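You operate a simulated robot arm through the tools that you are given. There is no shell and no other tool. Be economical: measure what you need, move in short steps, check, and stop when the job is done.

The job below is to be done with a simulated two-armed robot. You get a single attempt, and the scene is never put back.

TASK
Take the brown lattice arc and leave it on top of the camera case. Fetch the black roller from the middle shelf of the steel shelves and set it on the top of the orange cabinet. Open the wooden table drawer, fetch the green safety glasses and set it in the inside of the wooden table drawer, then shut the drawer. Fetch the purple cube marked "P-42" from the second shelf from the bottom of the steel shelves and set it on the red folder. Open the bottom drawer of the measuring bench, take the black bush on the clear top of the long grey bench and put it away in the inside of the bottom drawer of the measuring bench, then shut the drawer. Open the middle packing drawer. Do these in any order.

It is judged by the outcome, as a careful person would: the job done as asked, and still so three seconds after it is handed in. It fails if anything else is knocked over, pushed out of place, dropped, spilled or broken.

THE ROBOT
Two 7-joint arms with fingered hands on one trunk, on a base that drives. Base frame: it is fixed to the floor where the robot stands at the start and does not move with it; the origin is under the middle of the robot, x ahead of it, y to its left, z up. Readings come in mm, degrees, newtons and seconds.
The left shoulder is at the start at [32, 182, 1324], the right one opposite. With the tool pointing down near the work surface each hand reaches from about 100 to 320 mm from the robot's upright axis, wherever it stands, measured 20 degrees to its own side. Places, roughly: black bush (2x2x3 cm) [-1400, 4200, 900]; black roller [750, 0, 1000]; bottom drawer of the measuring bench [800, 2800, 600]; brown lattice arc [500, 250, 1250]; camera case [-1500, 2250, 1250]; green safety glasses (15x4x5 cm) [600, -200, 900]; inside of the bottom drawer of the measuring bench [800, 2900, 600]; inside of the wooden table drawer [-1100, 900, 800]; middle packing drawer [300, 3900, 400]; purple cube [500, 250, 500]; red folder [750, 500, 500]; top of the orange cabinet [1100, -200, 900]; wooden table drawer [-1000, 900, 800]. Payload 3.8 kg a hand.
The TCP of each hand is the grasp point between the finger pads, 30 mm short of the fingertips. In the tool frame z runs along the fingers and y along their closing line. Largest opening 104 mm; the body of the gripper starts 35 mm behind the TCP. The gripper is a hand of 4 fingers: y runs from the thumb to the fingers, the wrist lies at [-17, -104, -178] in the tool frame.
Orientation is that of the tool frame in the base frame, as [roll, pitch, yaw] about the fixed x, y, z axes, in that order (R = Rz(yaw) Ry(pitch) Rx(roll)). With the fingers straight down and the wrist toward the robot, the tool's x, y and z point along [0, 1, 0], [1, 0, 0] and [0, 0, -1] of the base frame.

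THE INTERFACE
- The arms move only by the tool apply_moves. It takes "left_moves", "right_moves" or both (then of equal length, played together; a hand with none holds still); each is a list of rows, each a list of 6 numbers: the shift along the base's x, y, z in units of 500 mm (1.0 is 500 mm), then the turn, a rotation vector about the base's x, y, z in units of 90 degrees (1.0 is 90 degrees). In form: [[x, y, z, wx, wy, wz], ...]. A call has 1 to 20 rows; each row is the pose to reach, as a shift and turn from the pose commanded when the call began. A call with a number of a shift or a turn outside -1 to 1 is refused whole. Each row takes 0.2 s and may step no farther than 50 mm and 8.6 degrees from the row before; otherwise, the whole call is refused. A pose out of reach is approached as far as the arm can. The call stops where the force on the tool passes 40 N (or 10 N more than at its start, if that is more) or the arm is blocked; 0.2 s more then pass. In this call time passes only in rows, and 0.2 s behind the last. It gives the time, the measured TCP pose, the force on the tool (base axes), the opening and the grip force at its end, in the units of the frame above (readings bear some noise), with the torque about the TCP (base axes, N m) and any sound that the robot's microphone picked up.
- Cameras (640 x 400 px; columns grow to the right, rows downward): "scene" is now at [98.4, 54.9, 1516.9]; the picture's right is [0.59, -0.81, 0.00], its down [-0.35, -0.26, -0.90] and it looks along [0.73, 0.53, -0.43] (base axes); focal length 214 px, centre (320, 200). "left" rides on the left gripper at [-66, -90, -126] in its tool frame; the picture's right is [-0.78, -0.30, 0.56], its down [0.57, -0.70, 0.42] and it looks along [0.26, 0.65, 0.71] (tool axes); focal length 275 px, centre (320, 200). "right" rides on the right gripper at [66, -90, -126] in its tool frame; the picture's right is [-0.78, 0.30, -0.56], its down [-0.57, -0.70, 0.42] and it looks along [-0.26, 0.65, 0.71] (tool axes); focal length 275 px, centre (320, 200). There is no depth. A picture from a camera that has moved, and an enlarged one, comes with that camera's place and axes in the base frame and with its lens.
- capture(camera): a new picture of that camera. It takes no simulated time.
- slide_trunk(by): slides the trunk up (or, below 0, down) by that many mm; the arms and the scene camera ride with it, the base frame stays. It gives what a move gives, with no picture.
- roll_base(legs): drives the robot by 1 to 6 legs, each [ahead, left, turn to the left] in mm, mm and degrees, along the robot's own axes; the way and the turn of a leg run together, so that a leg with both is an arc; at most 1500 mm and 180 degrees a leg. The arms and the cameras ride along, it lands a little off, and it stops where it bumps. It gives what a move gives.
- curl_fingers(index, middle, ring, thumb_bend, thumb_turn, hand): sets how far each is bent, from 0 (flat) to 1 (curled in); at 0.3 the hand is open as for a grip, at 0.7 the pads meet at the TCP. One left out holds its place. A second passes; each finger stops where it meets its share of the squeeze, and holds until it gets a number again. It is the only way to open and close the hand. It gives what a move gives, with no picture; readings hold the bend of each and the force on the fingers (four entries, about 0 where the hand has none), thumb and palm. thumb_turn goes from beside the hand (0) to across from the fingers (1), as for a grip.
- head_to(pan, tilt): turns the head with the scene camera to pan (to the left, within 86 degrees either way) and tilt (down, from -29 to 69), counted from straight ahead of the robot. It gives what a move gives.
- inspect(camera, box): a new picture of the part [left, top, right, bottom] of that camera's present view, enlarged. It takes no simulated time.
- finish_job(): hands the job in; it is judged then, once.

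Work in short steps. Places have to be worked out from the pictures, the camera data and where the tool is seen: move nearer, look again, correct. Check each grasp and each placing, and mend what went wrong. You have 217 turns and 212 pictures in all, those below and enlarged ones among them. Open the grippers and draw the arms clear of the work before you hand the job in, unless the task says otherwise.

The tools are called after ">>>" as a command line: name --argument value ..., lists and objects as JSON in quotes. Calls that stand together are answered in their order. apply_moves: Moves the arms, as the interface text tells. Its arguments: {"type":"object","properties":{"left_moves":{"type":"array"},"right_moves":{"type":"array"}},"required":[]} The other tools are called the same way: slide_trunk (by) slides the trunk up or down; curl_fingers (index, middle, ring, thumb_bend, thumb_turn, hand) moves the fingers one by one; roll_base (legs) drives the base; head_to (pan, tilt) turns the head that bears the scene camera; capture (camera) takes a picture; inspect (camera, box) takes an enlarged picture of a part of a camera's view; finish_job () hands the job in.

At the start:

```text
time: 0.0
left_tcp_pos: [319.2, 444.9, 1509.9]
left_orientation: [179.9, 0.0, 90.1]
left_ft_force: [0.1, 0.5, 0.0]
left_wrist_torque: [0.01, -0.01, 0.0]
left_gripper_width: 103.6
left_grasp_force: 0.0
left_shape: jaw
left_bend: [0.3, 0.3, 0.3, 0.3, 0.97]
left_finger forces: [0.0, 0.0, 0.0, 0.1, 0.0, 0.0]
right_tcp_pos: [297.6, 4.0, 1570.0]
right_orientation: [-180.0, 0.1, 90.0]
right_ft_force: [1.2, 0.2, -0.2]
right_wrist_torque: [-0.02, -0.01, -0.01]
right_gripper_width: 103.8
right_grasp_force: 0.0
right_shape: jaw
right_bend: [0.3, 0.3, 0.3, 0.3, 0.97]
right_finger forces: [0.0, 0.0, 0.0, 0.0, 0.0, 0.0]
trunk travel left (down, up): [-475.0, 281.0]
robot x, y, heading: [-0.7, -1.8, -0.2]
head pan, tilt: [36.3, 25.8]
```

scene: 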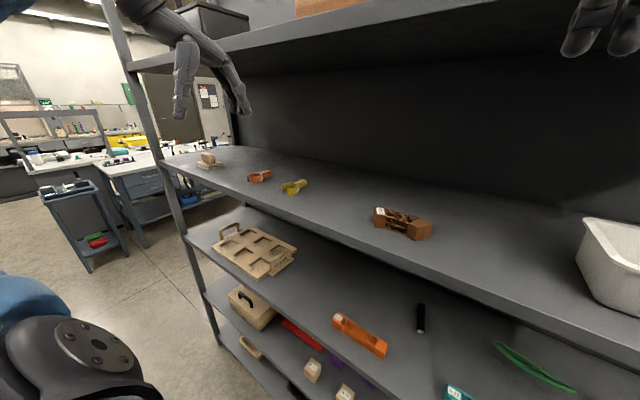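
right: 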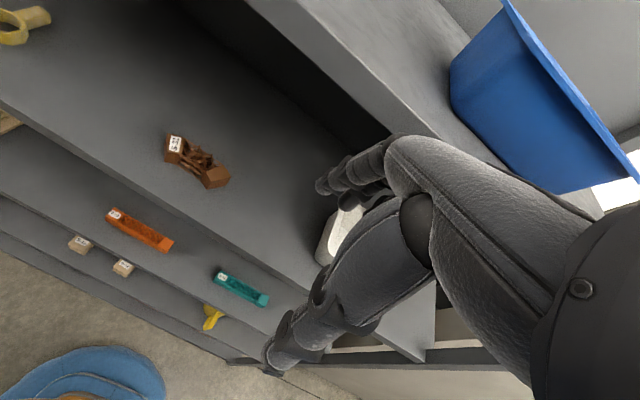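
left: 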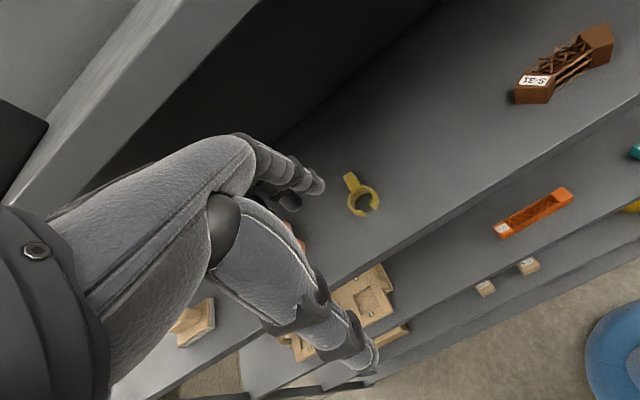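

I begin by looking around to find the shelf items and their surroundings.

>>> head_to --pan 0 --tilt 40

>>> capture --camera "scene"

>>> inspect --camera "left" --box '[440, 0, 640, 125]'

```text
time: 1.0
left_tcp_pos: [320.7, 443.8, 1510.0]
left_orientation: [-179.9, 0.0, 90.1]
left_ft_force: [0.5, 0.9, -0.2]
left_wrist_torque: [0.0, -0.04, 0.01]
left_gripper_width: 103.5
left_grasp_force: 0.1
left_shape: jaw
left_bend: [0.3, 0.3, 0.3, 0.3, 0.97]
left_finger forces: [0.1, 0.0, 0.0, 0.1, 0.1, 0.1]
right_tcp_pos: [297.3, 5.6, 1572.0]
right_orientation: [179.9, 0.0, 90.0]
right_ft_force: [-0.5, -0.1, 0.1]
right_wrist_torque: [-0.04, 0.01, 0.03]
right_gripper_width: 103.6
right_grasp_force: 0.1
right_shape: jaw
right_bend: [0.3, 0.3, 0.3, 0.3, 0.97]
right_finger forces: [0.0, 0.0, 0.1, 0.0, 0.0, 0.0]
trunk travel left (down, up): [-475.0, 281.0]
robot x, y, heading: [-4.1, 0.7, -0.1]
head pan, tilt: [0.0, 40.0]
```

```text
208 pictures are left
camera scene: at [109.3, 0.6, 1494.8], right [0.0, -1.0, 0.0], down [-0.64, 0.0, -0.77], along [0.77, 0.0, -0.64], focal length 214 px, centre (320, 200)
```

scene: 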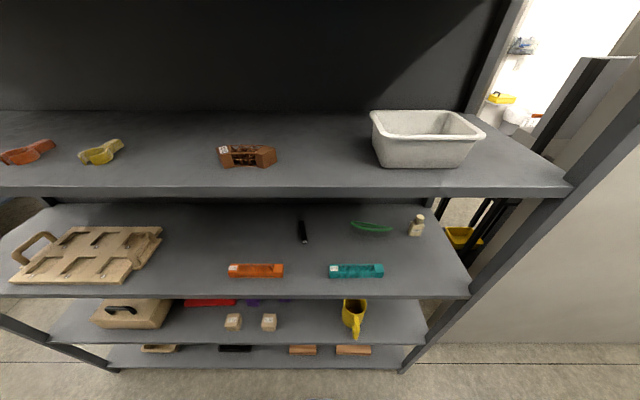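

```text
3.20 times, centred on (540, 62) of left
camera zoom: at [229.7, 378.5, 1637.4], right [-0.29, -0.78, -0.56], down [-0.7, 0.57, -0.43], along [0.65, 0.27, -0.71], focal length 881 px, centre (-384, 640)
```

zoom: 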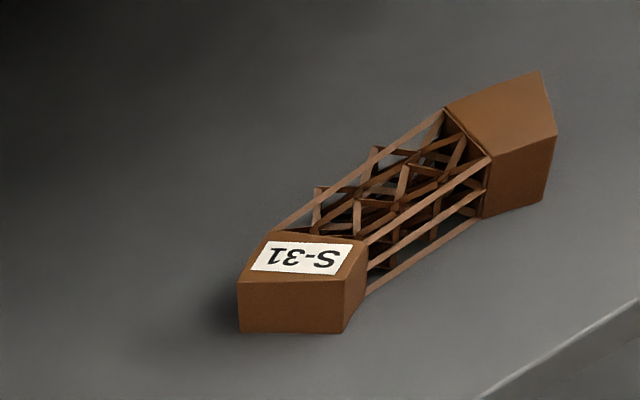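

Arc sits on the upper shelf, green glasses and black roller on the middle shelf. I look around for the cabinet and the rest.

>>> head_to --pan -70 --tilt 20

>>> capture --camera "scene"

>>> head_to --pan 86 --tilt 15

>>> capture --camera "scene"

>>> head_to --pan 0 --tilt 65

>>> capture --camera "scene"

```text
time: 2.4
left_tcp_pos: [319.5, 444.2, 1511.3]
left_orientation: [-179.9, 0.0, 90.1]
left_ft_force: [-0.2, -0.2, 0.1]
left_wrist_torque: [0.02, 0.01, 0.02]
left_gripper_width: 103.5
left_grasp_force: 0.1
left_shape: jaw
left_bend: [0.3, 0.3, 0.3, 0.3, 0.97]
left_finger forces: [0.1, 0.0, 0.1, 0.0, 0.0, 0.0]
right_tcp_pos: [298.6, 4.6, 1571.5]
right_orientation: [180.0, 0.0, 89.9]
right_ft_force: [0.3, 1.1, 0.9]
right_wrist_torque: [-0.02, -0.02, 0.03]
right_gripper_width: 103.5
right_grasp_force: 0.1
right_shape: jaw
right_bend: [0.3, 0.3, 0.3, 0.3, 0.97]
right_finger forces: [0.0, 0.0, 0.1, 0.0, 0.0, 0.0]
trunk travel left (down, up): [-475.0, 281.0]
robot x, y, heading: [4.5, -0.0, -0.4]
head pan, tilt: [-70.0, 20.0]
```

```text
206 pictures are left
camera scene: at [56.2, -87.0, 1526.2], right [-0.94, -0.34, 0.0], down [-0.12, 0.32, -0.94], along [0.32, -0.88, -0.34], focal length 214 px, centre (320, 200)
```

scene: 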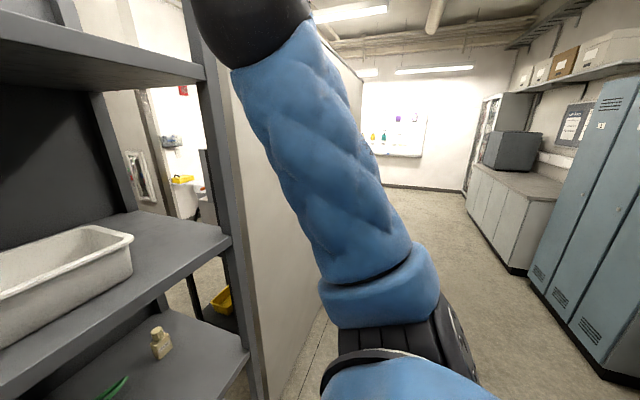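

```text
time: 4.8
left_tcp_pos: [319.5, 444.3, 1511.7]
left_orientation: [179.9, 0.0, 90.1]
left_ft_force: [1.5, -0.3, -0.2]
left_wrist_torque: [0.03, 0.01, 0.01]
left_gripper_width: 103.6
left_grasp_force: 0.2
left_shape: jaw
left_bend: [0.3, 0.3, 0.3, 0.3, 0.97]
left_finger forces: [0.0, 0.0, 0.1, 0.0, 0.1, 0.1]
right_tcp_pos: [298.2, 3.3, 1571.0]
right_orientation: [179.9, -0.1, 90.0]
right_ft_force: [0.1, 0.5, -0.7]
right_wrist_torque: [0.0, 0.01, 0.02]
right_gripper_width: 103.7
right_grasp_force: 0.1
right_shape: jaw
right_bend: [0.3, 0.3, 0.3, 0.3, 0.97]
right_finger forces: [0.1, 0.1, 0.1, 0.0, 0.0, 0.0]
trunk travel left (down, up): [-475.0, 281.0]
robot x, y, heading: [0.9, -0.5, 0.2]
head pan, tilt: [85.9, 15.0]
```

```text
205 pictures are left
camera scene: at [30.9, 93.7, 1534.4], right [1.0, -0.07, 0.0], down [-0.02, -0.26, -0.97], along [0.07, 0.96, -0.26], focal length 214 px, centre (320, 200)
```

scene: 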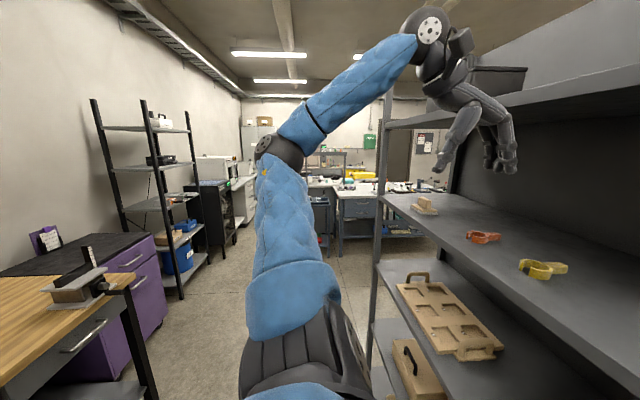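

```text
time: 6.4
left_tcp_pos: [318.3, 444.5, 1510.7]
left_orientation: [179.9, 0.0, 90.1]
left_ft_force: [-0.2, -1.0, -0.2]
left_wrist_torque: [-0.01, -0.03, 0.04]
left_gripper_width: 103.7
left_grasp_force: 0.1
left_shape: jaw
left_bend: [0.3, 0.3, 0.3, 0.3, 0.97]
left_finger forces: [0.0, 0.0, 0.0, 0.0, 0.1, 0.0]
right_tcp_pos: [298.2, 4.0, 1571.1]
right_orientation: [180.0, 0.1, 90.1]
right_ft_force: [0.5, 0.6, -0.7]
right_wrist_torque: [0.02, 0.01, -0.05]
right_gripper_width: 103.6
right_grasp_force: 0.1
right_shape: jaw
right_bend: [0.3, 0.3, 0.3, 0.3, 0.97]
right_finger forces: [0.0, 0.1, 0.0, 0.0, 0.0, 0.0]
trunk travel left (down, up): [-475.0, 281.0]
robot x, y, heading: [1.1, -0.3, -0.0]
head pan, tilt: [0.0, 65.0]
```

```text
204 pictures are left
camera scene: at [85.0, 0.6, 1462.5], right [0.0, -1.0, 0.0], down [-0.91, 0.0, -0.42], along [0.42, 0.0, -0.91], focal length 214 px, centre (320, 200)
```

scene: 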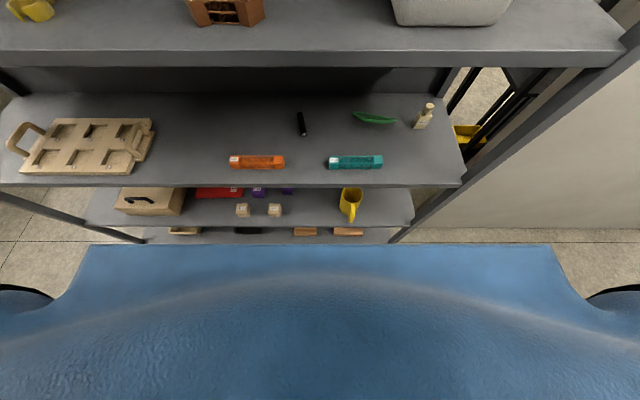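

The shelf front edge is about x≈400, so I back off 250 mm before lowering the trunk, to look into the lower shelves from a low viewpoint.

>>> roll_base --legs '[[-250, 0, 0]]'

>>> slide_trunk --by -450

>>> head_to --pan 0 --tilt 20

>>> capture --camera "scene"

```text
time: 8.3
left_tcp_pos: [66.3, 444.4, 1510.6]
left_orientation: [-179.9, 0.1, 89.9]
left_ft_force: [0.2, -0.4, -0.6]
left_wrist_torque: [0.02, -0.02, 0.01]
left_gripper_width: 104.0
left_grasp_force: 0.0
left_shape: jaw
left_bend: [0.3, 0.3, 0.3, 0.3, 0.97]
left_finger forces: [0.0, 0.0, 0.1, 0.0, 0.0, 0.0]
right_tcp_pos: [42.7, 4.1, 1569.9]
right_orientation: [180.0, -0.1, 89.8]
right_ft_force: [-0.3, -0.4, 0.9]
right_wrist_torque: [-0.03, -0.02, 0.0]
right_gripper_width: 103.5
right_grasp_force: 0.0
right_shape: jaw
right_bend: [0.3, 0.3, 0.3, 0.3, 0.97]
right_finger forces: [0.0, 0.0, 0.0, 0.0, 0.1, 0.0]
trunk travel left (down, up): [-475.0, 281.0]
robot x, y, heading: [-253.3, -1.3, -0.2]
head pan, tilt: [0.0, 65.0]
```

```text
refused: -450 is not a number from -400 to 400
```

```text
time: 9.4
left_tcp_pos: [66.7, 443.9, 1509.5]
left_orientation: [-180.0, 0.0, 89.9]
left_ft_force: [0.4, 0.1, -0.9]
left_wrist_torque: [-0.03, 0.02, 0.0]
left_gripper_width: 103.8
left_grasp_force: 0.0
left_shape: jaw
left_bend: [0.3, 0.3, 0.3, 0.3, 0.97]
left_finger forces: [0.1, 0.0, 0.0, 0.1, 0.0, 0.1]
right_tcp_pos: [43.6, 4.2, 1570.7]
right_orientation: [179.9, 0.0, 89.9]
right_ft_force: [0.8, -0.4, -0.7]
right_wrist_torque: [0.01, -0.01, 0.03]
right_gripper_width: 103.7
right_grasp_force: 0.0
right_shape: jaw
right_bend: [0.3, 0.3, 0.3, 0.3, 0.97]
right_finger forces: [0.0, 0.0, 0.0, 0.0, 0.1, 0.0]
trunk travel left (down, up): [-475.0, 281.0]
robot x, y, heading: [-253.3, -4.5, 0.0]
head pan, tilt: [0.0, 20.0]
```

```text
203 pictures are left
camera scene: at [-137.5, 0.6, 1526.2], right [0.0, -1.0, 0.0], down [-0.34, 0.0, -0.94], along [0.94, 0.0, -0.34], focal length 214 px, centre (320, 200)
```

scene: 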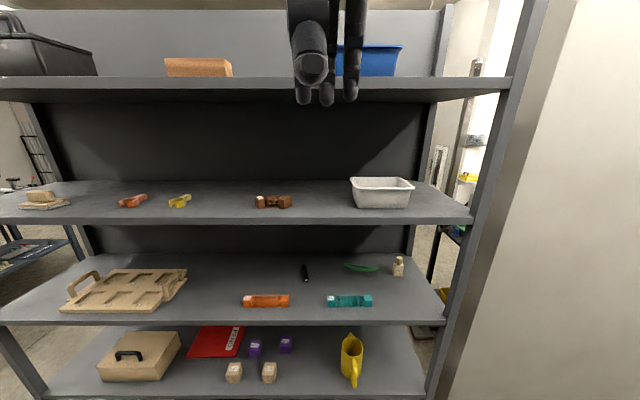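

Clear view. Now lower the trunk and look at lower shelves.

>>> slide_trunk --by -400

>>> capture --camera "scene"

```text
time: 13.2
left_tcp_pos: [66.2, 443.9, 1110.7]
left_orientation: [180.0, 0.1, 89.9]
left_ft_force: [0.3, 0.2, 0.4]
left_wrist_torque: [0.03, 0.0, 0.02]
left_gripper_width: 103.9
left_grasp_force: 0.2
left_shape: jaw
left_bend: [0.3, 0.3, 0.3, 0.3, 0.97]
left_finger forces: [0.0, 0.0, 0.0, 0.0, 0.2, 0.1]
right_tcp_pos: [126.4, 4.1, 1140.0]
right_orientation: [-172.0, -0.1, 89.8]
right_ft_force: [0.4, -0.1, 0.8]
right_wrist_torque: [0.01, -0.02, 0.02]
right_gripper_width: 103.9
right_grasp_force: 0.1
right_shape: jaw
right_bend: [0.3, 0.3, 0.3, 0.3, 0.97]
right_finger forces: [0.0, 0.0, 0.0, 0.1, 0.1, 0.0]
trunk travel left (down, up): [-75.0, 681.0]
robot x, y, heading: [-253.4, 5.1, -0.5]
head pan, tilt: [0.0, 20.0]
```

```text
202 pictures are left
camera scene: at [28.0, 0.0, 1115.1], right [0.0, -1.0, 0.0], down [-0.34, 0.0, -0.94], along [0.94, 0.0, -0.34], focal length 214 px, centre (320, 200)
```

scene: 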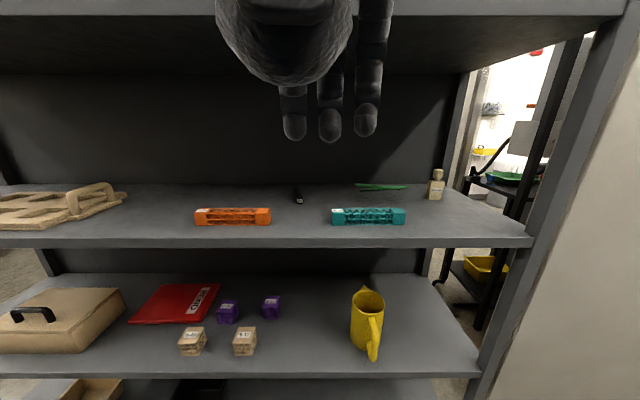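

I measure: orange bar front ~x455, roller ~[630,65,905], purple cubes ~[595,315,500] and [595,165,500]. I zoom in to read the cube labels and see the glasses.

>>> inspect --camera "scene" --box '[120, 265, 312, 385]'

>>> inspect --camera "scene" --box '[270, 150, 462, 270]'

>>> inspect --camera "scene" --box '[420, 20, 612, 140]'

```text
3.33 times, centred on (216, 325) of scene
camera zoom: at [28.0, 0.0, 1115.1], right [0.0, -1.0, 0.0], down [-0.34, 0.0, -0.94], along [0.94, 0.0, -0.34], focal length 715 px, centre (667, -217)
```

zoom: 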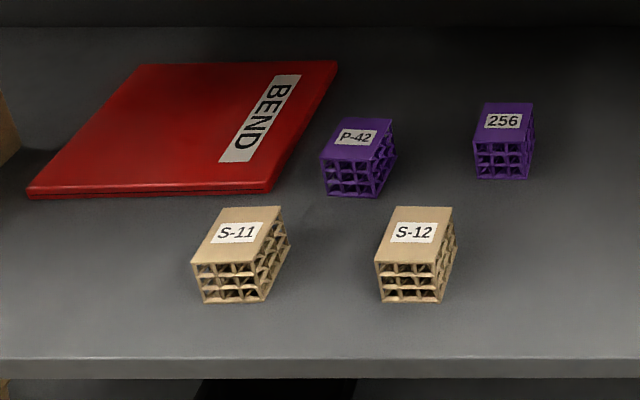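

```text
3.33 times, centred on (366, 210) of scene
camera zoom: at [28.0, 0.0, 1115.1], right [0.0, -1.0, 0.0], down [-0.34, 0.0, -0.94], along [0.94, 0.0, -0.34], focal length 715 px, centre (167, 167)
```

zoom: 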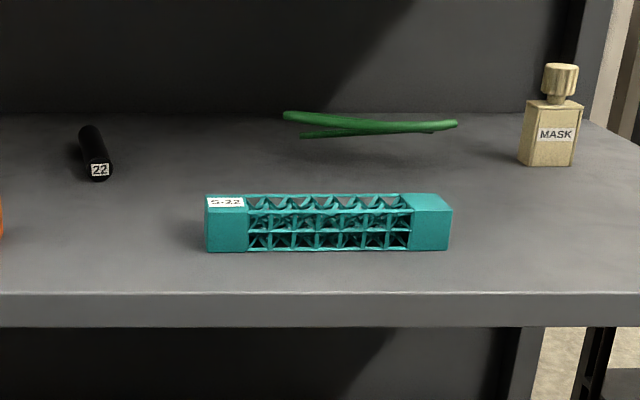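

```text
3.33 times, centred on (516, 80) of scene
camera zoom: at [28.0, 0.0, 1115.1], right [0.0, -1.0, 0.0], down [-0.34, 0.0, -0.94], along [0.94, 0.0, -0.34], focal length 715 px, centre (-333, 600)
```

zoom: 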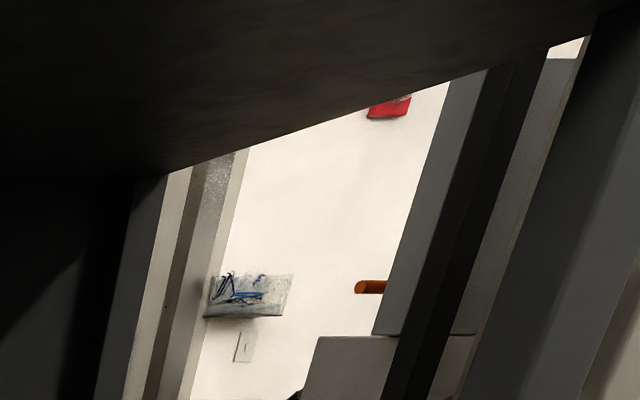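

P-42 is the left cube, ~[594,323], shelf z≈470; there's a free lane between S‑11 and S‑12 for the thumb. I lower the left hand outside the shelf first.

>>> apply_moves --left_moves '[[0.02, -0.02, -0.09, 0, 0, 0], [0.04, -0.04, -0.18, 0, 0, 0], [0.06, -0.07, -0.27, 0, 0, 0], [0.08, -0.09, -0.36, 0, 0, 0], [0.1, -0.11, -0.45, 0, 0, 0], [0.12, -0.14, -0.54, 0, 0, 0], [0.14, -0.16, -0.63, 0, 0, 0], [0.16, -0.18, -0.72, 0, 0, 0], [0.18, -0.2, -0.81, 0, 0, 0], [0.2, -0.22, -0.88, 0, 0, 0], [0.208, -0.242, -0.94, 0, 0, 0]]'

>>> capture --camera "left"

>>> capture --camera "scene"

```text
time: 15.6
left_tcp_pos: [201.7, 338.8, 620.7]
left_orientation: [-179.9, 0.2, 89.9]
left_ft_force: [-0.3, 0.6, 0.4]
left_wrist_torque: [0.03, 0.0, 0.01]
left_gripper_width: 104.1
left_grasp_force: 0.1
left_shape: jaw
left_bend: [0.3, 0.3, 0.3, 0.3, 0.97]
left_finger forces: [0.1, 0.0, 0.1, 0.0, 0.1, 0.0]
left hand out of reach, approached as far as the arm can: row 5, 6, 7, 8, 9, 10, 11
right_tcp_pos: [128.0, 4.5, 1139.3]
right_orientation: [-171.8, 0.0, 89.8]
right_ft_force: [0.5, -0.1, -0.2]
right_wrist_torque: [-0.02, -0.02, 0.01]
right_gripper_width: 103.8
right_grasp_force: 0.0
right_shape: jaw
right_bend: [0.3, 0.3, 0.3, 0.3, 0.97]
right_finger forces: [0.0, 0.0, 0.0, 0.0, 0.0, 0.0]
trunk travel left (down, up): [-75.0, 681.0]
robot x, y, heading: [-259.3, 0.5, -0.4]
head pan, tilt: [0.0, 20.0]
```

```text
198 pictures are left
camera left: at [112.4, 273.9, 747.0], right [-0.3, -0.78, -0.55], down [-0.7, 0.57, -0.43], along [0.65, 0.26, -0.72], focal length 275 px, centre (320, 200)
```

left: 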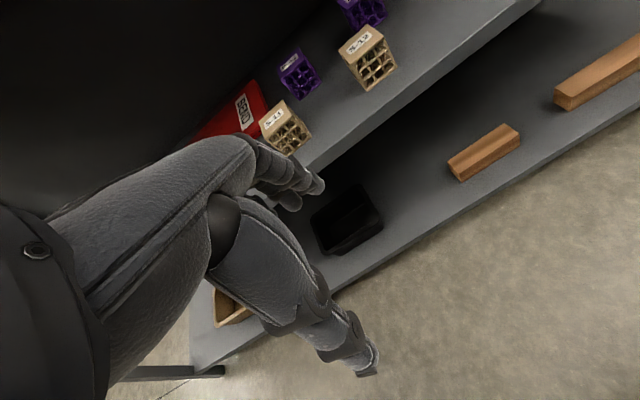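

```text
197 pictures are left
camera scene: at [28.6, 0.1, 1114.7], right [0.0, -1.0, 0.0], down [-0.34, 0.0, -0.94], along [0.94, 0.0, -0.34], focal length 214 px, centre (320, 200)
```

scene: 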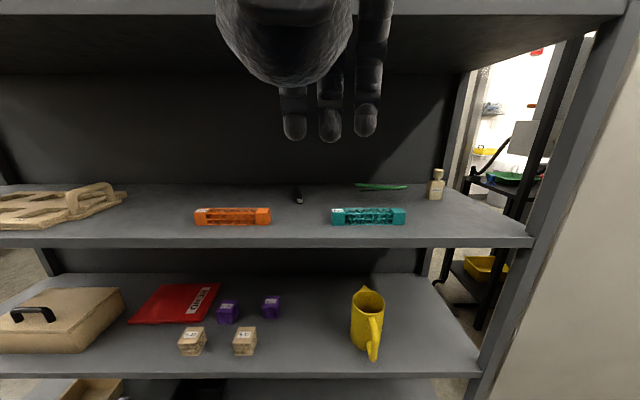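

The three views agree: P‑42 label at about [566,303,550], shelf ≈503. I roll 120 mm ahead and then bring the hand over the cube at z≈620.

>>> roll_base --legs '[[120, 0, 0]]'

>>> apply_moves --left_moves '[[0.08, -0.02, 0, 0, 0, 0], [0.16, -0.04, 0, 0, 0, 0], [0.24, -0.05, 0, 0, 0, 0], [0.32, -0.05, 0, 0, 0, 0], [0.38, -0.05, 0, 0, 0, 0]]'

>>> capture --camera "left"

>>> capture --camera "scene"

```text
time: 16.9
left_tcp_pos: [325.1, 338.5, 620.2]
left_orientation: [-179.9, 0.1, 89.8]
left_ft_force: [-0.4, 0.2, 0.2]
left_wrist_torque: [0.01, 0.05, -0.03]
left_gripper_width: 103.8
left_grasp_force: 0.1
left_shape: jaw
left_bend: [0.3, 0.3, 0.3, 0.3, 0.97]
left_finger forces: [0.0, 0.0, 0.0, 0.0, 0.1, 0.0]
right_tcp_pos: [249.2, 2.1, 1138.8]
right_orientation: [-171.9, 0.1, 89.7]
right_ft_force: [0.3, -0.4, -0.2]
right_wrist_torque: [-0.04, -0.02, 0.02]
right_gripper_width: 103.7
right_grasp_force: 0.0
right_shape: jaw
right_bend: [0.3, 0.3, 0.3, 0.3, 0.97]
right_finger forces: [0.0, 0.0, 0.0, 0.0, 0.0, 0.0]
trunk travel left (down, up): [-75.0, 681.0]
robot x, y, heading: [-132.1, -0.5, -0.1]
head pan, tilt: [0.0, 20.0]
```

```text
time: 18.1
left_tcp_pos: [516.7, 312.2, 619.2]
left_orientation: [-179.9, 0.1, 89.7]
left_ft_force: [-0.5, 0.5, 0.3]
left_wrist_torque: [-0.03, 0.03, 0.01]
left_gripper_width: 104.1
left_grasp_force: 0.0
left_shape: jaw
left_bend: [0.3, 0.3, 0.3, 0.3, 0.97]
left_finger forces: [0.0, 0.0, 0.0, 0.0, 0.0, 0.0]
right_tcp_pos: [248.4, 3.8, 1137.4]
right_orientation: [-172.0, 0.0, 89.7]
right_ft_force: [-0.5, -0.6, 0.1]
right_wrist_torque: [-0.03, -0.01, 0.0]
right_gripper_width: 103.5
right_grasp_force: 0.2
right_shape: jaw
right_bend: [0.3, 0.3, 0.3, 0.3, 0.97]
right_finger forces: [0.0, 0.1, 0.0, 0.0, 0.0, 0.0]
trunk travel left (down, up): [-75.0, 681.0]
robot x, y, heading: [-136.0, -1.4, -0.5]
head pan, tilt: [0.0, 20.0]
```

```text
196 pictures are left
camera left: at [425.9, 247.7, 745.7], right [-0.3, -0.78, -0.56], down [-0.7, 0.57, -0.42], along [0.65, 0.26, -0.72], focal length 275 px, centre (320, 200)
```

left: 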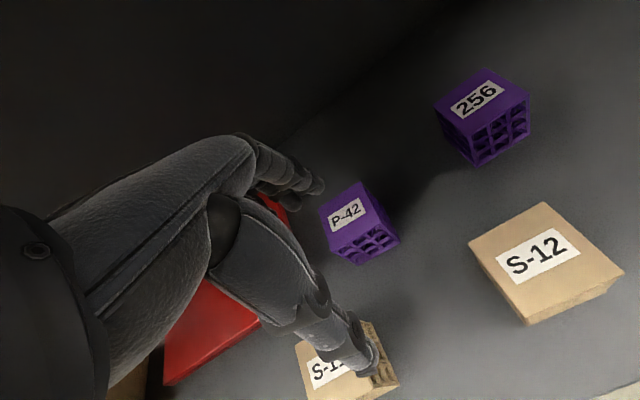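

```text
195 pictures are left
camera scene: at [150.1, -0.9, 1114.7], right [0.0, -1.0, 0.0], down [-0.34, 0.0, -0.94], along [0.94, 0.0, -0.34], focal length 214 px, centre (320, 200)
```

scene: 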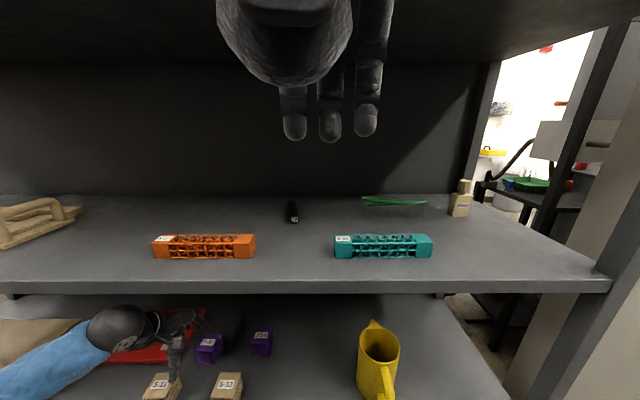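

Label now at ≈[571,299,550]. Move over it and descend to z≈543.

>>> apply_moves --left_moves '[[0.08, -0.018, 0, 0, 0, 0], [0.115, -0.026, 0, 0, 0, 0], [0.115, -0.026, -0.05, 0, 0, 0], [0.115, -0.026, -0.1, 0, 0, 0], [0.115, -0.026, -0.15, 0, 0, 0]]'

>>> capture --camera "left"

>>> capture --camera "scene"

```text
time: 19.3
left_tcp_pos: [572.3, 299.4, 545.0]
left_orientation: [-180.0, 0.2, 89.9]
left_ft_force: [-0.3, 0.6, 0.2]
left_wrist_torque: [-0.01, 0.05, -0.02]
left_gripper_width: 103.7
left_grasp_force: 0.1
left_shape: jaw
left_bend: [0.3, 0.3, 0.3, 0.3, 0.97]
left_finger forces: [0.0, 0.1, 0.1, 0.0, 0.0, 0.0]
right_tcp_pos: [247.7, 2.1, 1139.0]
right_orientation: [-171.9, 0.0, 89.8]
right_ft_force: [0.7, -0.2, 0.3]
right_wrist_torque: [-0.03, 0.0, -0.01]
right_gripper_width: 103.7
right_grasp_force: 0.2
right_shape: jaw
right_bend: [0.3, 0.3, 0.3, 0.3, 0.97]
right_finger forces: [0.0, 0.0, 0.0, 0.0, 0.0, 0.1]
trunk travel left (down, up): [-75.0, 681.0]
robot x, y, heading: [-133.7, 6.8, 0.0]
head pan, tilt: [0.0, 20.0]
```

```text
194 pictures are left
camera left: at [482.7, 233.9, 671.7], right [-0.3, -0.78, -0.56], down [-0.7, 0.57, -0.43], along [0.65, 0.26, -0.71], focal length 275 px, centre (320, 200)
```

left: 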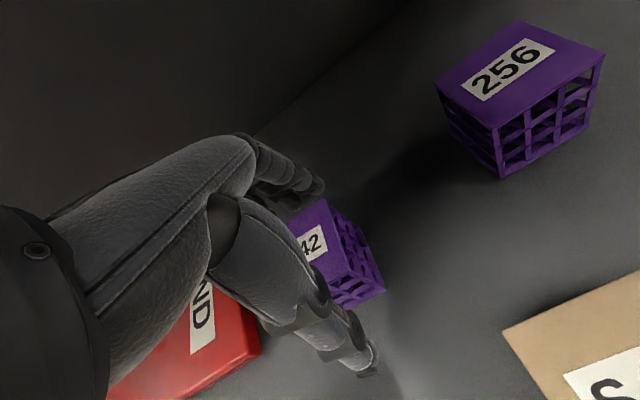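

```text
193 pictures are left
camera scene: at [150.1, -1.0, 1114.8], right [0.0, -1.0, 0.0], down [-0.34, 0.0, -0.94], along [0.94, 0.0, -0.34], focal length 214 px, centre (320, 200)
```

scene: 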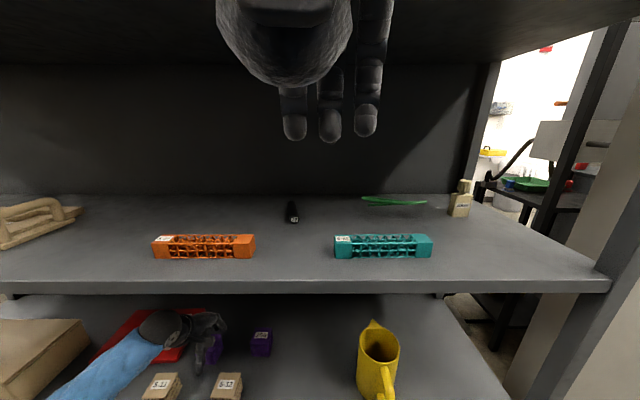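

The cube's label sits right at the TCP. Close the fingers partway.

>>> curl_fingers --hand "left" --index 0.5 --middle 0.5 --ring 0.5 --thumb_bend 0.5

>>> capture --camera "left"

```text
time: 20.3
left_tcp_pos: [572.2, 299.6, 544.5]
left_orientation: [-180.0, 0.0, 89.9]
left_ft_force: [-0.6, -0.7, 0.1]
left_wrist_torque: [0.0, -0.01, 0.02]
left_gripper_width: 54.7
left_grasp_force: 0.1
left_shape: fingers
left_bend: [0.5, 0.5, 0.5, 0.5, 0.97]
left_finger forces: [0.1, 0.0, 0.1, 0.0, 0.0, 0.0]
right_tcp_pos: [248.4, 3.2, 1139.6]
right_orientation: [-171.9, 0.0, 89.7]
right_ft_force: [-0.3, -0.4, -0.1]
right_wrist_torque: [-0.02, -0.01, 0.01]
right_gripper_width: 103.7
right_grasp_force: 0.0
right_shape: jaw
right_bend: [0.3, 0.3, 0.3, 0.3, 0.97]
right_finger forces: [0.0, 0.0, 0.0, 0.0, 0.1, 0.0]
trunk travel left (down, up): [-75.0, 681.0]
robot x, y, heading: [-130.0, -4.1, 0.0]
head pan, tilt: [0.0, 20.0]
```

```text
192 pictures are left
camera left: at [482.5, 234.0, 672.0], right [-0.3, -0.78, -0.56], down [-0.7, 0.57, -0.42], along [0.65, 0.26, -0.71], focal length 275 px, centre (320, 200)
```

left: 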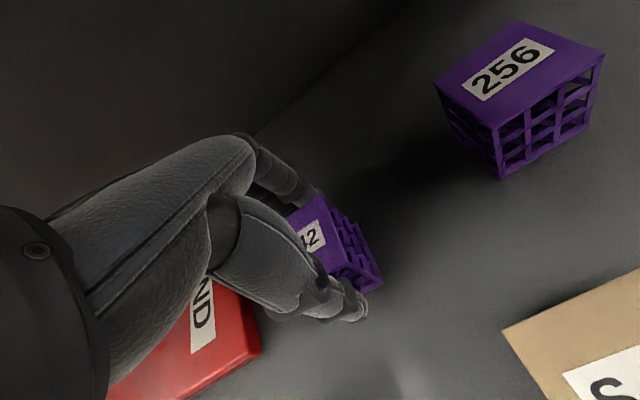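

>>> curl_fingers --hand "left" --index 0.56 --middle 0.56 --ring 0.56 --thumb_bend 0.56

```text
time: 21.3
left_tcp_pos: [572.5, 298.3, 544.7]
left_orientation: [179.9, 0.2, 89.7]
left_ft_force: [0.3, -0.5, 0.8]
left_wrist_torque: [0.01, -0.06, 0.03]
left_gripper_width: 48.2
left_grasp_force: 5.7
left_shape: fingers
left_bend: [0.53, 0.53, 0.54, 0.52, 0.97]
left_finger forces: [2.4, 2.5, 1.3, 0.1, 5.6, 0.0]
right_tcp_pos: [247.0, 2.3, 1139.6]
right_orientation: [-171.9, 0.0, 89.7]
right_ft_force: [-0.9, 1.2, -0.1]
right_wrist_torque: [0.0, 0.02, 0.03]
right_gripper_width: 103.7
right_grasp_force: 0.0
right_shape: jaw
right_bend: [0.3, 0.3, 0.3, 0.3, 0.97]
right_finger forces: [0.0, 0.0, 0.0, 0.0, 0.0, 0.0]
trunk travel left (down, up): [-75.0, 681.0]
robot x, y, heading: [-131.1, 0.3, -0.6]
head pan, tilt: [0.0, 20.0]
```

Gripped at ~5.7 N. Lift and carry it left over the red folder (≈x545–710, y390–615).

>>> apply_moves --left_moves '[[0, 0, 0.06, 0, 0, 0], [0, 0, 0.12, 0, 0, 0], [0.02, 0.08, 0.13, 0, 0, 0], [0.04, 0.16, 0.13, 0, 0, 0], [0.05, 0.24, 0.13, 0, 0, 0], [0.06, 0.32, 0.13, 0, 0, 0]]'

>>> capture --camera "left"

>>> capture --camera "scene"

```text
time: 22.7
left_tcp_pos: [601.2, 460.8, 613.5]
left_orientation: [-180.0, 0.1, 89.8]
left_ft_force: [0.6, 0.3, -0.3]
left_wrist_torque: [0.0, 0.01, 0.03]
left_gripper_width: 48.6
left_grasp_force: 5.1
left_shape: fingers
left_bend: [0.53, 0.54, 0.54, 0.52, 0.97]
left_finger forces: [2.4, 2.2, 1.3, 0.0, 5.5, 0.1]
right_tcp_pos: [247.7, 3.6, 1138.3]
right_orientation: [-171.9, 0.0, 89.7]
right_ft_force: [0.6, -0.2, 0.5]
right_wrist_torque: [-0.01, 0.03, 0.0]
right_gripper_width: 103.7
right_grasp_force: 0.0
right_shape: jaw
right_bend: [0.3, 0.3, 0.3, 0.3, 0.97]
right_finger forces: [0.0, 0.1, 0.1, 0.0, 0.1, 0.0]
trunk travel left (down, up): [-75.0, 681.0]
robot x, y, heading: [-135.3, -1.4, -0.3]
head pan, tilt: [0.0, 20.0]
```

```text
191 pictures are left
camera left: at [511.8, 395.3, 740.0], right [-0.3, -0.78, -0.56], down [-0.7, 0.58, -0.43], along [0.65, 0.26, -0.71], focal length 275 px, centre (320, 200)
```

left: 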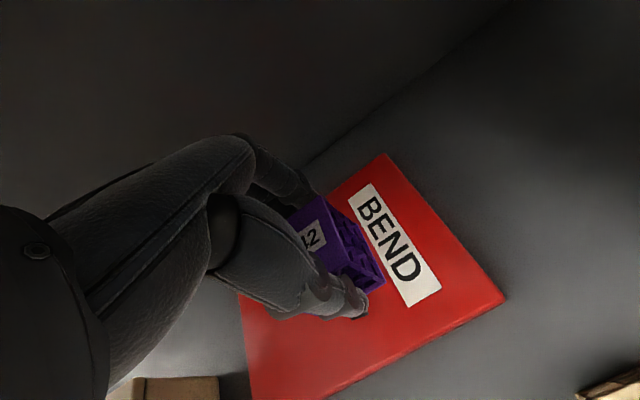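

```text
190 pictures are left
camera scene: at [150.0, -0.9, 1114.8], right [-0.01, -1.0, 0.0], down [-0.34, 0.0, -0.94], along [0.94, 0.0, -0.34], focal length 214 px, centre (320, 200)
```

scene: 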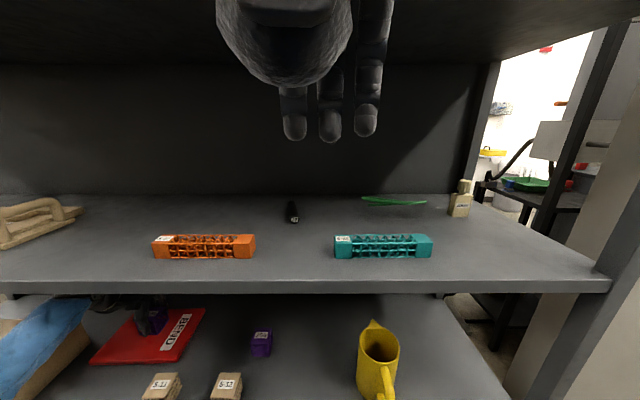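

Over the folder. Lower to just above contact in small steps.

>>> apply_moves --left_moves '[[0, 0, -0.05, 0, 0, 0], [0, 0, -0.09, 0, 0, 0], [0, 0, -0.104, 0, 0, 0], [0, 0, -0.112, 0, 0, 0]]'

>>> inspect --camera "left" --box '[240, 140, 480, 290]'

>>> inspect --camera "scene" --box '[80, 290, 240, 390]'

```text
time: 23.7
left_tcp_pos: [602.3, 460.5, 557.9]
left_orientation: [179.7, 0.1, 89.8]
left_ft_force: [-1.2, 0.5, 9.3]
left_wrist_torque: [-0.01, -0.12, -0.02]
left_gripper_width: 48.7
left_grasp_force: 6.6
left_shape: fingers
left_bend: [0.53, 0.54, 0.55, 0.52, 0.97]
left_finger forces: [2.5, 2.5, 1.2, 0.1, 6.7, 0.1]
right_tcp_pos: [246.7, 2.7, 1139.6]
right_orientation: [-172.1, 0.0, 89.7]
right_ft_force: [0.3, -0.3, 0.1]
right_wrist_torque: [-0.04, -0.01, 0.01]
right_gripper_width: 103.6
right_grasp_force: 0.0
right_shape: jaw
right_bend: [0.3, 0.3, 0.3, 0.3, 0.97]
right_finger forces: [0.0, 0.0, 0.1, 0.0, 0.0, 0.0]
trunk travel left (down, up): [-75.0, 681.0]
robot x, y, heading: [-134.1, 0.7, -0.3]
head pan, tilt: [0.0, 20.0]
```

```text
2.67 times, centred on (360, 215) of left
camera zoom: at [511.1, 395.5, 684.5], right [-0.3, -0.78, -0.56], down [-0.7, 0.57, -0.43], along [0.65, 0.26, -0.71], focal length 734 px, centre (213, 160)
```

zoom: 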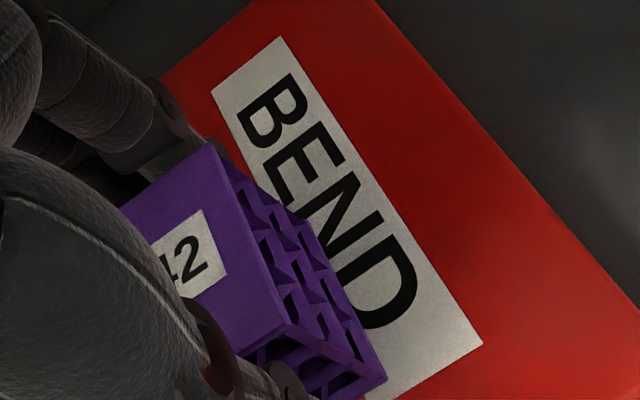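

```text
4.00 times, centred on (160, 340) of scene
camera zoom: at [148.8, -1.4, 1115.4], right [0.0, -1.0, 0.0], down [-0.34, 0.0, -0.94], along [0.94, 0.0, -0.34], focal length 858 px, centre (960, -360)
```

zoom: 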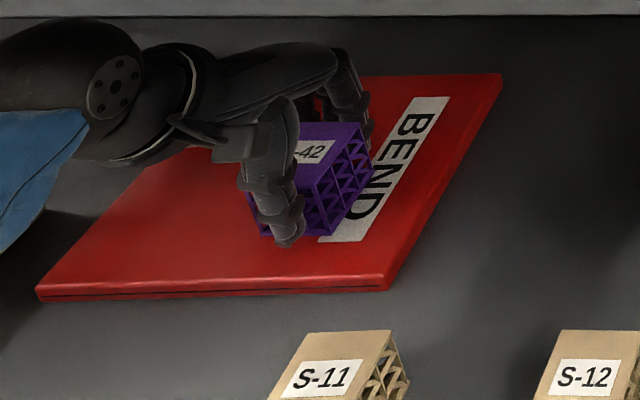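

Contact made (9 N), cube on the folder. Open the hand and rise.

>>> curl_fingers --hand "left" --index 0.3 --middle 0.3 --ring 0.3 --thumb_bend 0.3

>>> apply_moves --left_moves '[[0, 0, 0.08, 0, 0, 0], [0, 0, 0.16, 0, 0, 0], [-0.08, -0.03, 0.17, 0, 0, 0], [-0.16, -0.06, 0.17, 0, 0, 0], [-0.25, -0.09, 0.17, 0, 0, 0], [-0.33, -0.12, 0.17, 0, 0, 0], [-0.41, -0.15, 0.17, 0, 0, 0], [-0.49, -0.18, 0.17, 0, 0, 0]]'

>>> capture --camera "scene"

```text
time: 24.7
left_tcp_pos: [600.6, 459.6, 554.4]
left_orientation: [-180.0, 0.1, 89.8]
left_ft_force: [0.6, 0.5, 0.3]
left_wrist_torque: [0.02, 0.04, 0.02]
left_gripper_width: 103.9
left_grasp_force: 0.1
left_shape: fingers
left_bend: [0.3, 0.3, 0.3, 0.3, 0.97]
left_finger forces: [0.0, 0.2, 0.0, 0.0, 0.0, 0.0]
right_tcp_pos: [247.9, 2.2, 1137.8]
right_orientation: [-172.0, 0.0, 89.7]
right_ft_force: [0.4, -0.7, 0.3]
right_wrist_torque: [0.03, -0.02, 0.0]
right_gripper_width: 103.6
right_grasp_force: 0.0
right_shape: jaw
right_bend: [0.3, 0.3, 0.3, 0.3, 0.97]
right_finger forces: [0.0, 0.0, 0.0, 0.1, 0.0, 0.0]
trunk travel left (down, up): [-75.0, 681.0]
robot x, y, heading: [-135.4, 1.8, -0.1]
head pan, tilt: [0.0, 20.0]
```

```text
time: 26.5
left_tcp_pos: [355.3, 369.4, 639.6]
left_orientation: [-180.0, 0.0, 89.8]
left_ft_force: [0.0, 0.2, -0.5]
left_wrist_torque: [-0.01, -0.02, 0.01]
left_gripper_width: 104.5
left_grasp_force: 0.0
left_shape: fingers
left_bend: [0.3, 0.3, 0.3, 0.3, 0.97]
left_finger forces: [0.1, 0.1, 0.1, 0.0, 0.0, 0.0]
right_tcp_pos: [246.7, 1.4, 1138.5]
right_orientation: [-172.0, 0.0, 89.7]
right_ft_force: [0.2, 0.7, 0.5]
right_wrist_torque: [-0.03, -0.02, -0.02]
right_gripper_width: 103.5
right_grasp_force: 0.0
right_shape: jaw
right_bend: [0.3, 0.3, 0.3, 0.3, 0.97]
right_finger forces: [0.1, 0.0, 0.0, 0.0, 0.1, 0.0]
trunk travel left (down, up): [-75.0, 681.0]
robot x, y, heading: [-131.2, 1.3, -0.2]
head pan, tilt: [0.0, 20.0]
```

```text
187 pictures are left
camera scene: at [149.7, -1.1, 1114.9], right [-0.01, -1.0, 0.0], down [-0.34, 0.0, -0.94], along [0.94, 0.0, -0.34], focal length 214 px, centre (320, 200)
```

scene: 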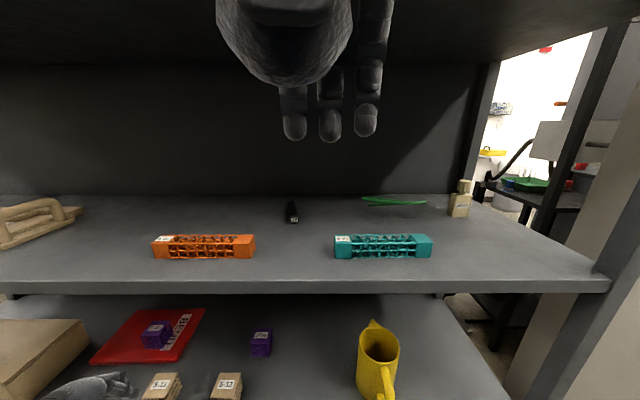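

Cube P‑42 is on the folder. Next the roller at ≈[640,65,908], axis roughly along x. I lower the right hand in front of the shelf and level it, then yaw it so it closes across the roller.

>>> apply_moves --right_moves '[[-0.02, -0.02, -0.09, 0, -0.03, 0], [-0.04, -0.04, -0.18, 0, -0.06, 0], [-0.05, -0.05, -0.27, 0, -0.089, 0], [-0.05, -0.05, -0.34, 0, -0.089, 0]]'

>>> apply_moves --right_moves '[[0, 0, 0, 0, 0, 0.09], [0, 0, 0, 0, 0, 0.18], [0, 0, 0, 0, 0, 0.27], [0, 0, 0, 0, 0, 0.36], [0, 0, 0, 0, 0, 0.45], [0, 0, 0, 0, 0, 0.54], [0, 0, 0, 0, 0, 0.63], [0, 0, 0, 0, 0, 0.72], [0, 0, 0, 0, 0, 0.81], [0, 0, 0, 0, 0, 0.9], [0, 0, 0, 0, 0, 0.99]]'

>>> capture --camera "right"

>>> capture --camera "scene"

```text
time: 27.2
left_tcp_pos: [354.5, 369.0, 639.6]
left_orientation: [179.9, 0.2, 89.8]
left_ft_force: [0.9, 0.8, -0.9]
left_wrist_torque: [-0.01, 0.0, 0.0]
left_gripper_width: 104.5
left_grasp_force: 0.1
left_shape: fingers
left_bend: [0.3, 0.3, 0.3, 0.3, 0.97]
left_finger forces: [0.0, 0.0, 0.1, 0.1, 0.0, 0.1]
right_tcp_pos: [232.7, -17.0, 1044.9]
right_orientation: [-178.1, -1.8, 88.7]
right_ft_force: [11.7, 3.1, 17.7]
right_wrist_torque: [-0.7, 2.36, -0.08]
right_gripper_width: 103.7
right_grasp_force: 0.0
right_shape: jaw
right_bend: [0.3, 0.3, 0.3, 0.3, 0.97]
right_finger forces: [0.0, 0.0, 0.0, 0.1, 0.0, 0.1]
trunk travel left (down, up): [-75.0, 681.0]
robot x, y, heading: [-135.0, 0.6, -0.0]
head pan, tilt: [0.0, 20.0]
stopped in row 3 (right hand): the force on the tool passed its limit at 93 N (the readings are from after the stop); the commanded pose is now the measured one
```

```text
time: 29.6
left_tcp_pos: [355.8, 370.1, 638.6]
left_orientation: [-179.9, 0.1, 89.8]
left_ft_force: [0.1, 0.2, -0.2]
left_wrist_torque: [0.0, 0.0, 0.02]
left_gripper_width: 104.2
left_grasp_force: 0.1
left_shape: fingers
left_bend: [0.3, 0.3, 0.3, 0.3, 0.97]
left_finger forces: [0.0, 0.0, 0.0, 0.0, 0.1, 0.1]
right_tcp_pos: [230.1, -15.7, 1043.4]
right_orientation: [-178.1, -1.5, 178.2]
right_ft_force: [0.4, -0.4, 0.3]
right_wrist_torque: [0.0, -0.05, -0.02]
right_gripper_width: 103.7
right_grasp_force: 0.1
right_shape: jaw
right_bend: [0.3, 0.3, 0.3, 0.3, 0.97]
right_finger forces: [0.1, 0.0, 0.0, 0.0, 0.1, 0.0]
trunk travel left (down, up): [-75.0, 681.0]
robot x, y, heading: [-135.5, -0.7, -0.4]
head pan, tilt: [0.0, 20.0]
```

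```text
186 pictures are left
camera right: at [166.8, -100.9, 1173.2], right [0.8, 0.29, 0.53], down [0.54, -0.73, -0.42], along [0.27, 0.62, -0.74], focal length 275 px, centre (320, 200)
```

right: 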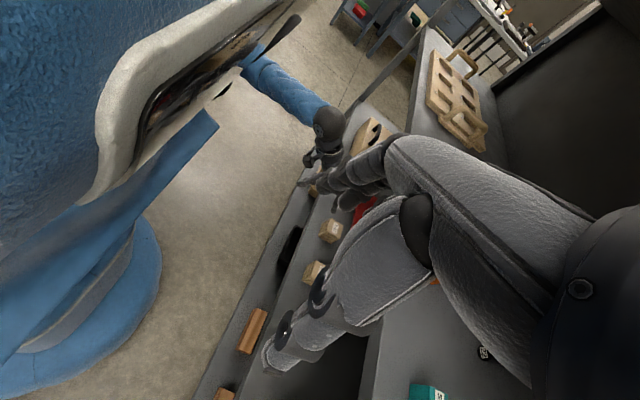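

```text
185 pictures are left
camera scene: at [150.0, -0.9, 1114.8], right [0.0, -1.0, 0.0], down [-0.34, 0.0, -0.94], along [0.94, 0.0, -0.34], focal length 214 px, centre (320, 200)
```

scene: 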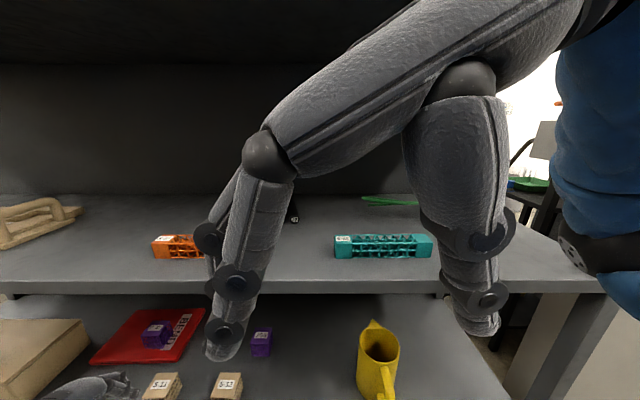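

The hand had brushed the robot's own head when lowering; it's clear now. I roll ahead 110 mm and then extend the right hand into the middle bay.

>>> roll_base --legs '[[110, 0, 0]]'

>>> apply_moves --right_moves '[[0.08, 0, -0.04, 0, 0, 0], [0.16, 0.04, -0.06, 0, 0, 0.05], [0.24, 0.08, -0.06, 0, 0, 0.1], [0.32, 0.12, -0.06, 0, 0, 0.14], [0.4, 0.16, -0.06, 0, 0, 0.14], [0.48, 0.16, -0.06, 0, 0, 0.14]]'

>>> capture --camera "right"

>>> capture --camera "scene"

```text
time: 30.8
left_tcp_pos: [466.6, 368.6, 639.0]
left_orientation: [-179.9, 0.1, 89.8]
left_ft_force: [0.1, -1.0, 0.7]
left_wrist_torque: [0.01, -0.01, 0.0]
left_gripper_width: 104.0
left_grasp_force: 0.1
left_shape: fingers
left_bend: [0.3, 0.3, 0.3, 0.3, 0.97]
left_finger forces: [0.0, 0.1, 0.0, 0.1, 0.0, 0.0]
right_tcp_pos: [342.2, -17.5, 1044.0]
right_orientation: [-178.2, -1.4, 177.9]
right_ft_force: [0.1, -0.2, 0.1]
right_wrist_torque: [-0.04, -0.01, 0.01]
right_gripper_width: 103.6
right_grasp_force: 0.1
right_shape: jaw
right_bend: [0.3, 0.3, 0.3, 0.3, 0.97]
right_finger forces: [0.0, 0.0, 0.1, 0.0, 0.0, 0.0]
trunk travel left (down, up): [-75.0, 681.0]
robot x, y, heading: [-23.0, -2.8, -0.4]
head pan, tilt: [0.0, 20.0]
```

```text
time: 32.2
left_tcp_pos: [466.1, 368.9, 639.7]
left_orientation: [-180.0, 0.1, 89.8]
left_ft_force: [-0.5, -0.8, -0.3]
left_wrist_torque: [-0.02, 0.01, 0.0]
left_gripper_width: 104.1
left_grasp_force: 0.1
left_shape: fingers
left_bend: [0.3, 0.3, 0.3, 0.3, 0.97]
left_finger forces: [0.1, 0.0, 0.1, 0.0, 0.1, 0.0]
right_tcp_pos: [582.8, 62.9, 1014.0]
right_orientation: [-178.2, -1.4, -169.3]
right_ft_force: [0.2, -0.7, 0.0]
right_wrist_torque: [0.03, -0.02, -0.03]
right_gripper_width: 103.8
right_grasp_force: 0.0
right_shape: jaw
right_bend: [0.3, 0.3, 0.3, 0.3, 0.97]
right_finger forces: [0.0, 0.0, 0.0, 0.0, 0.0, 0.0]
trunk travel left (down, up): [-75.0, 681.0]
robot x, y, heading: [-24.9, -2.9, -0.3]
head pan, tilt: [0.0, 20.0]
```

```text
184 pictures are left
camera right: at [537.2, -31.9, 1143.4], right [0.72, 0.46, 0.53], down [0.69, -0.6, -0.41], along [0.13, 0.66, -0.74], focal length 275 px, centre (320, 200)
```

right: 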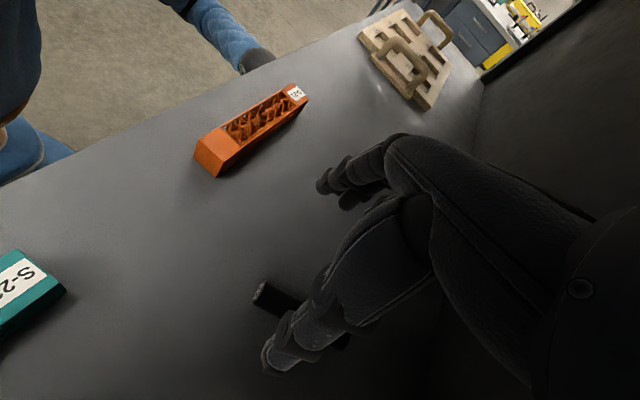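

```text
183 pictures are left
camera scene: at [260.7, -1.4, 1114.9], right [-0.01, -1.0, 0.0], down [-0.34, 0.0, -0.94], along [0.94, -0.01, -0.34], focal length 214 px, centre (320, 200)
```

scene: 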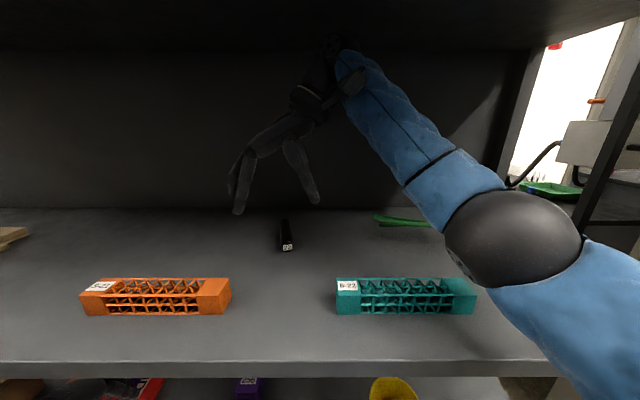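

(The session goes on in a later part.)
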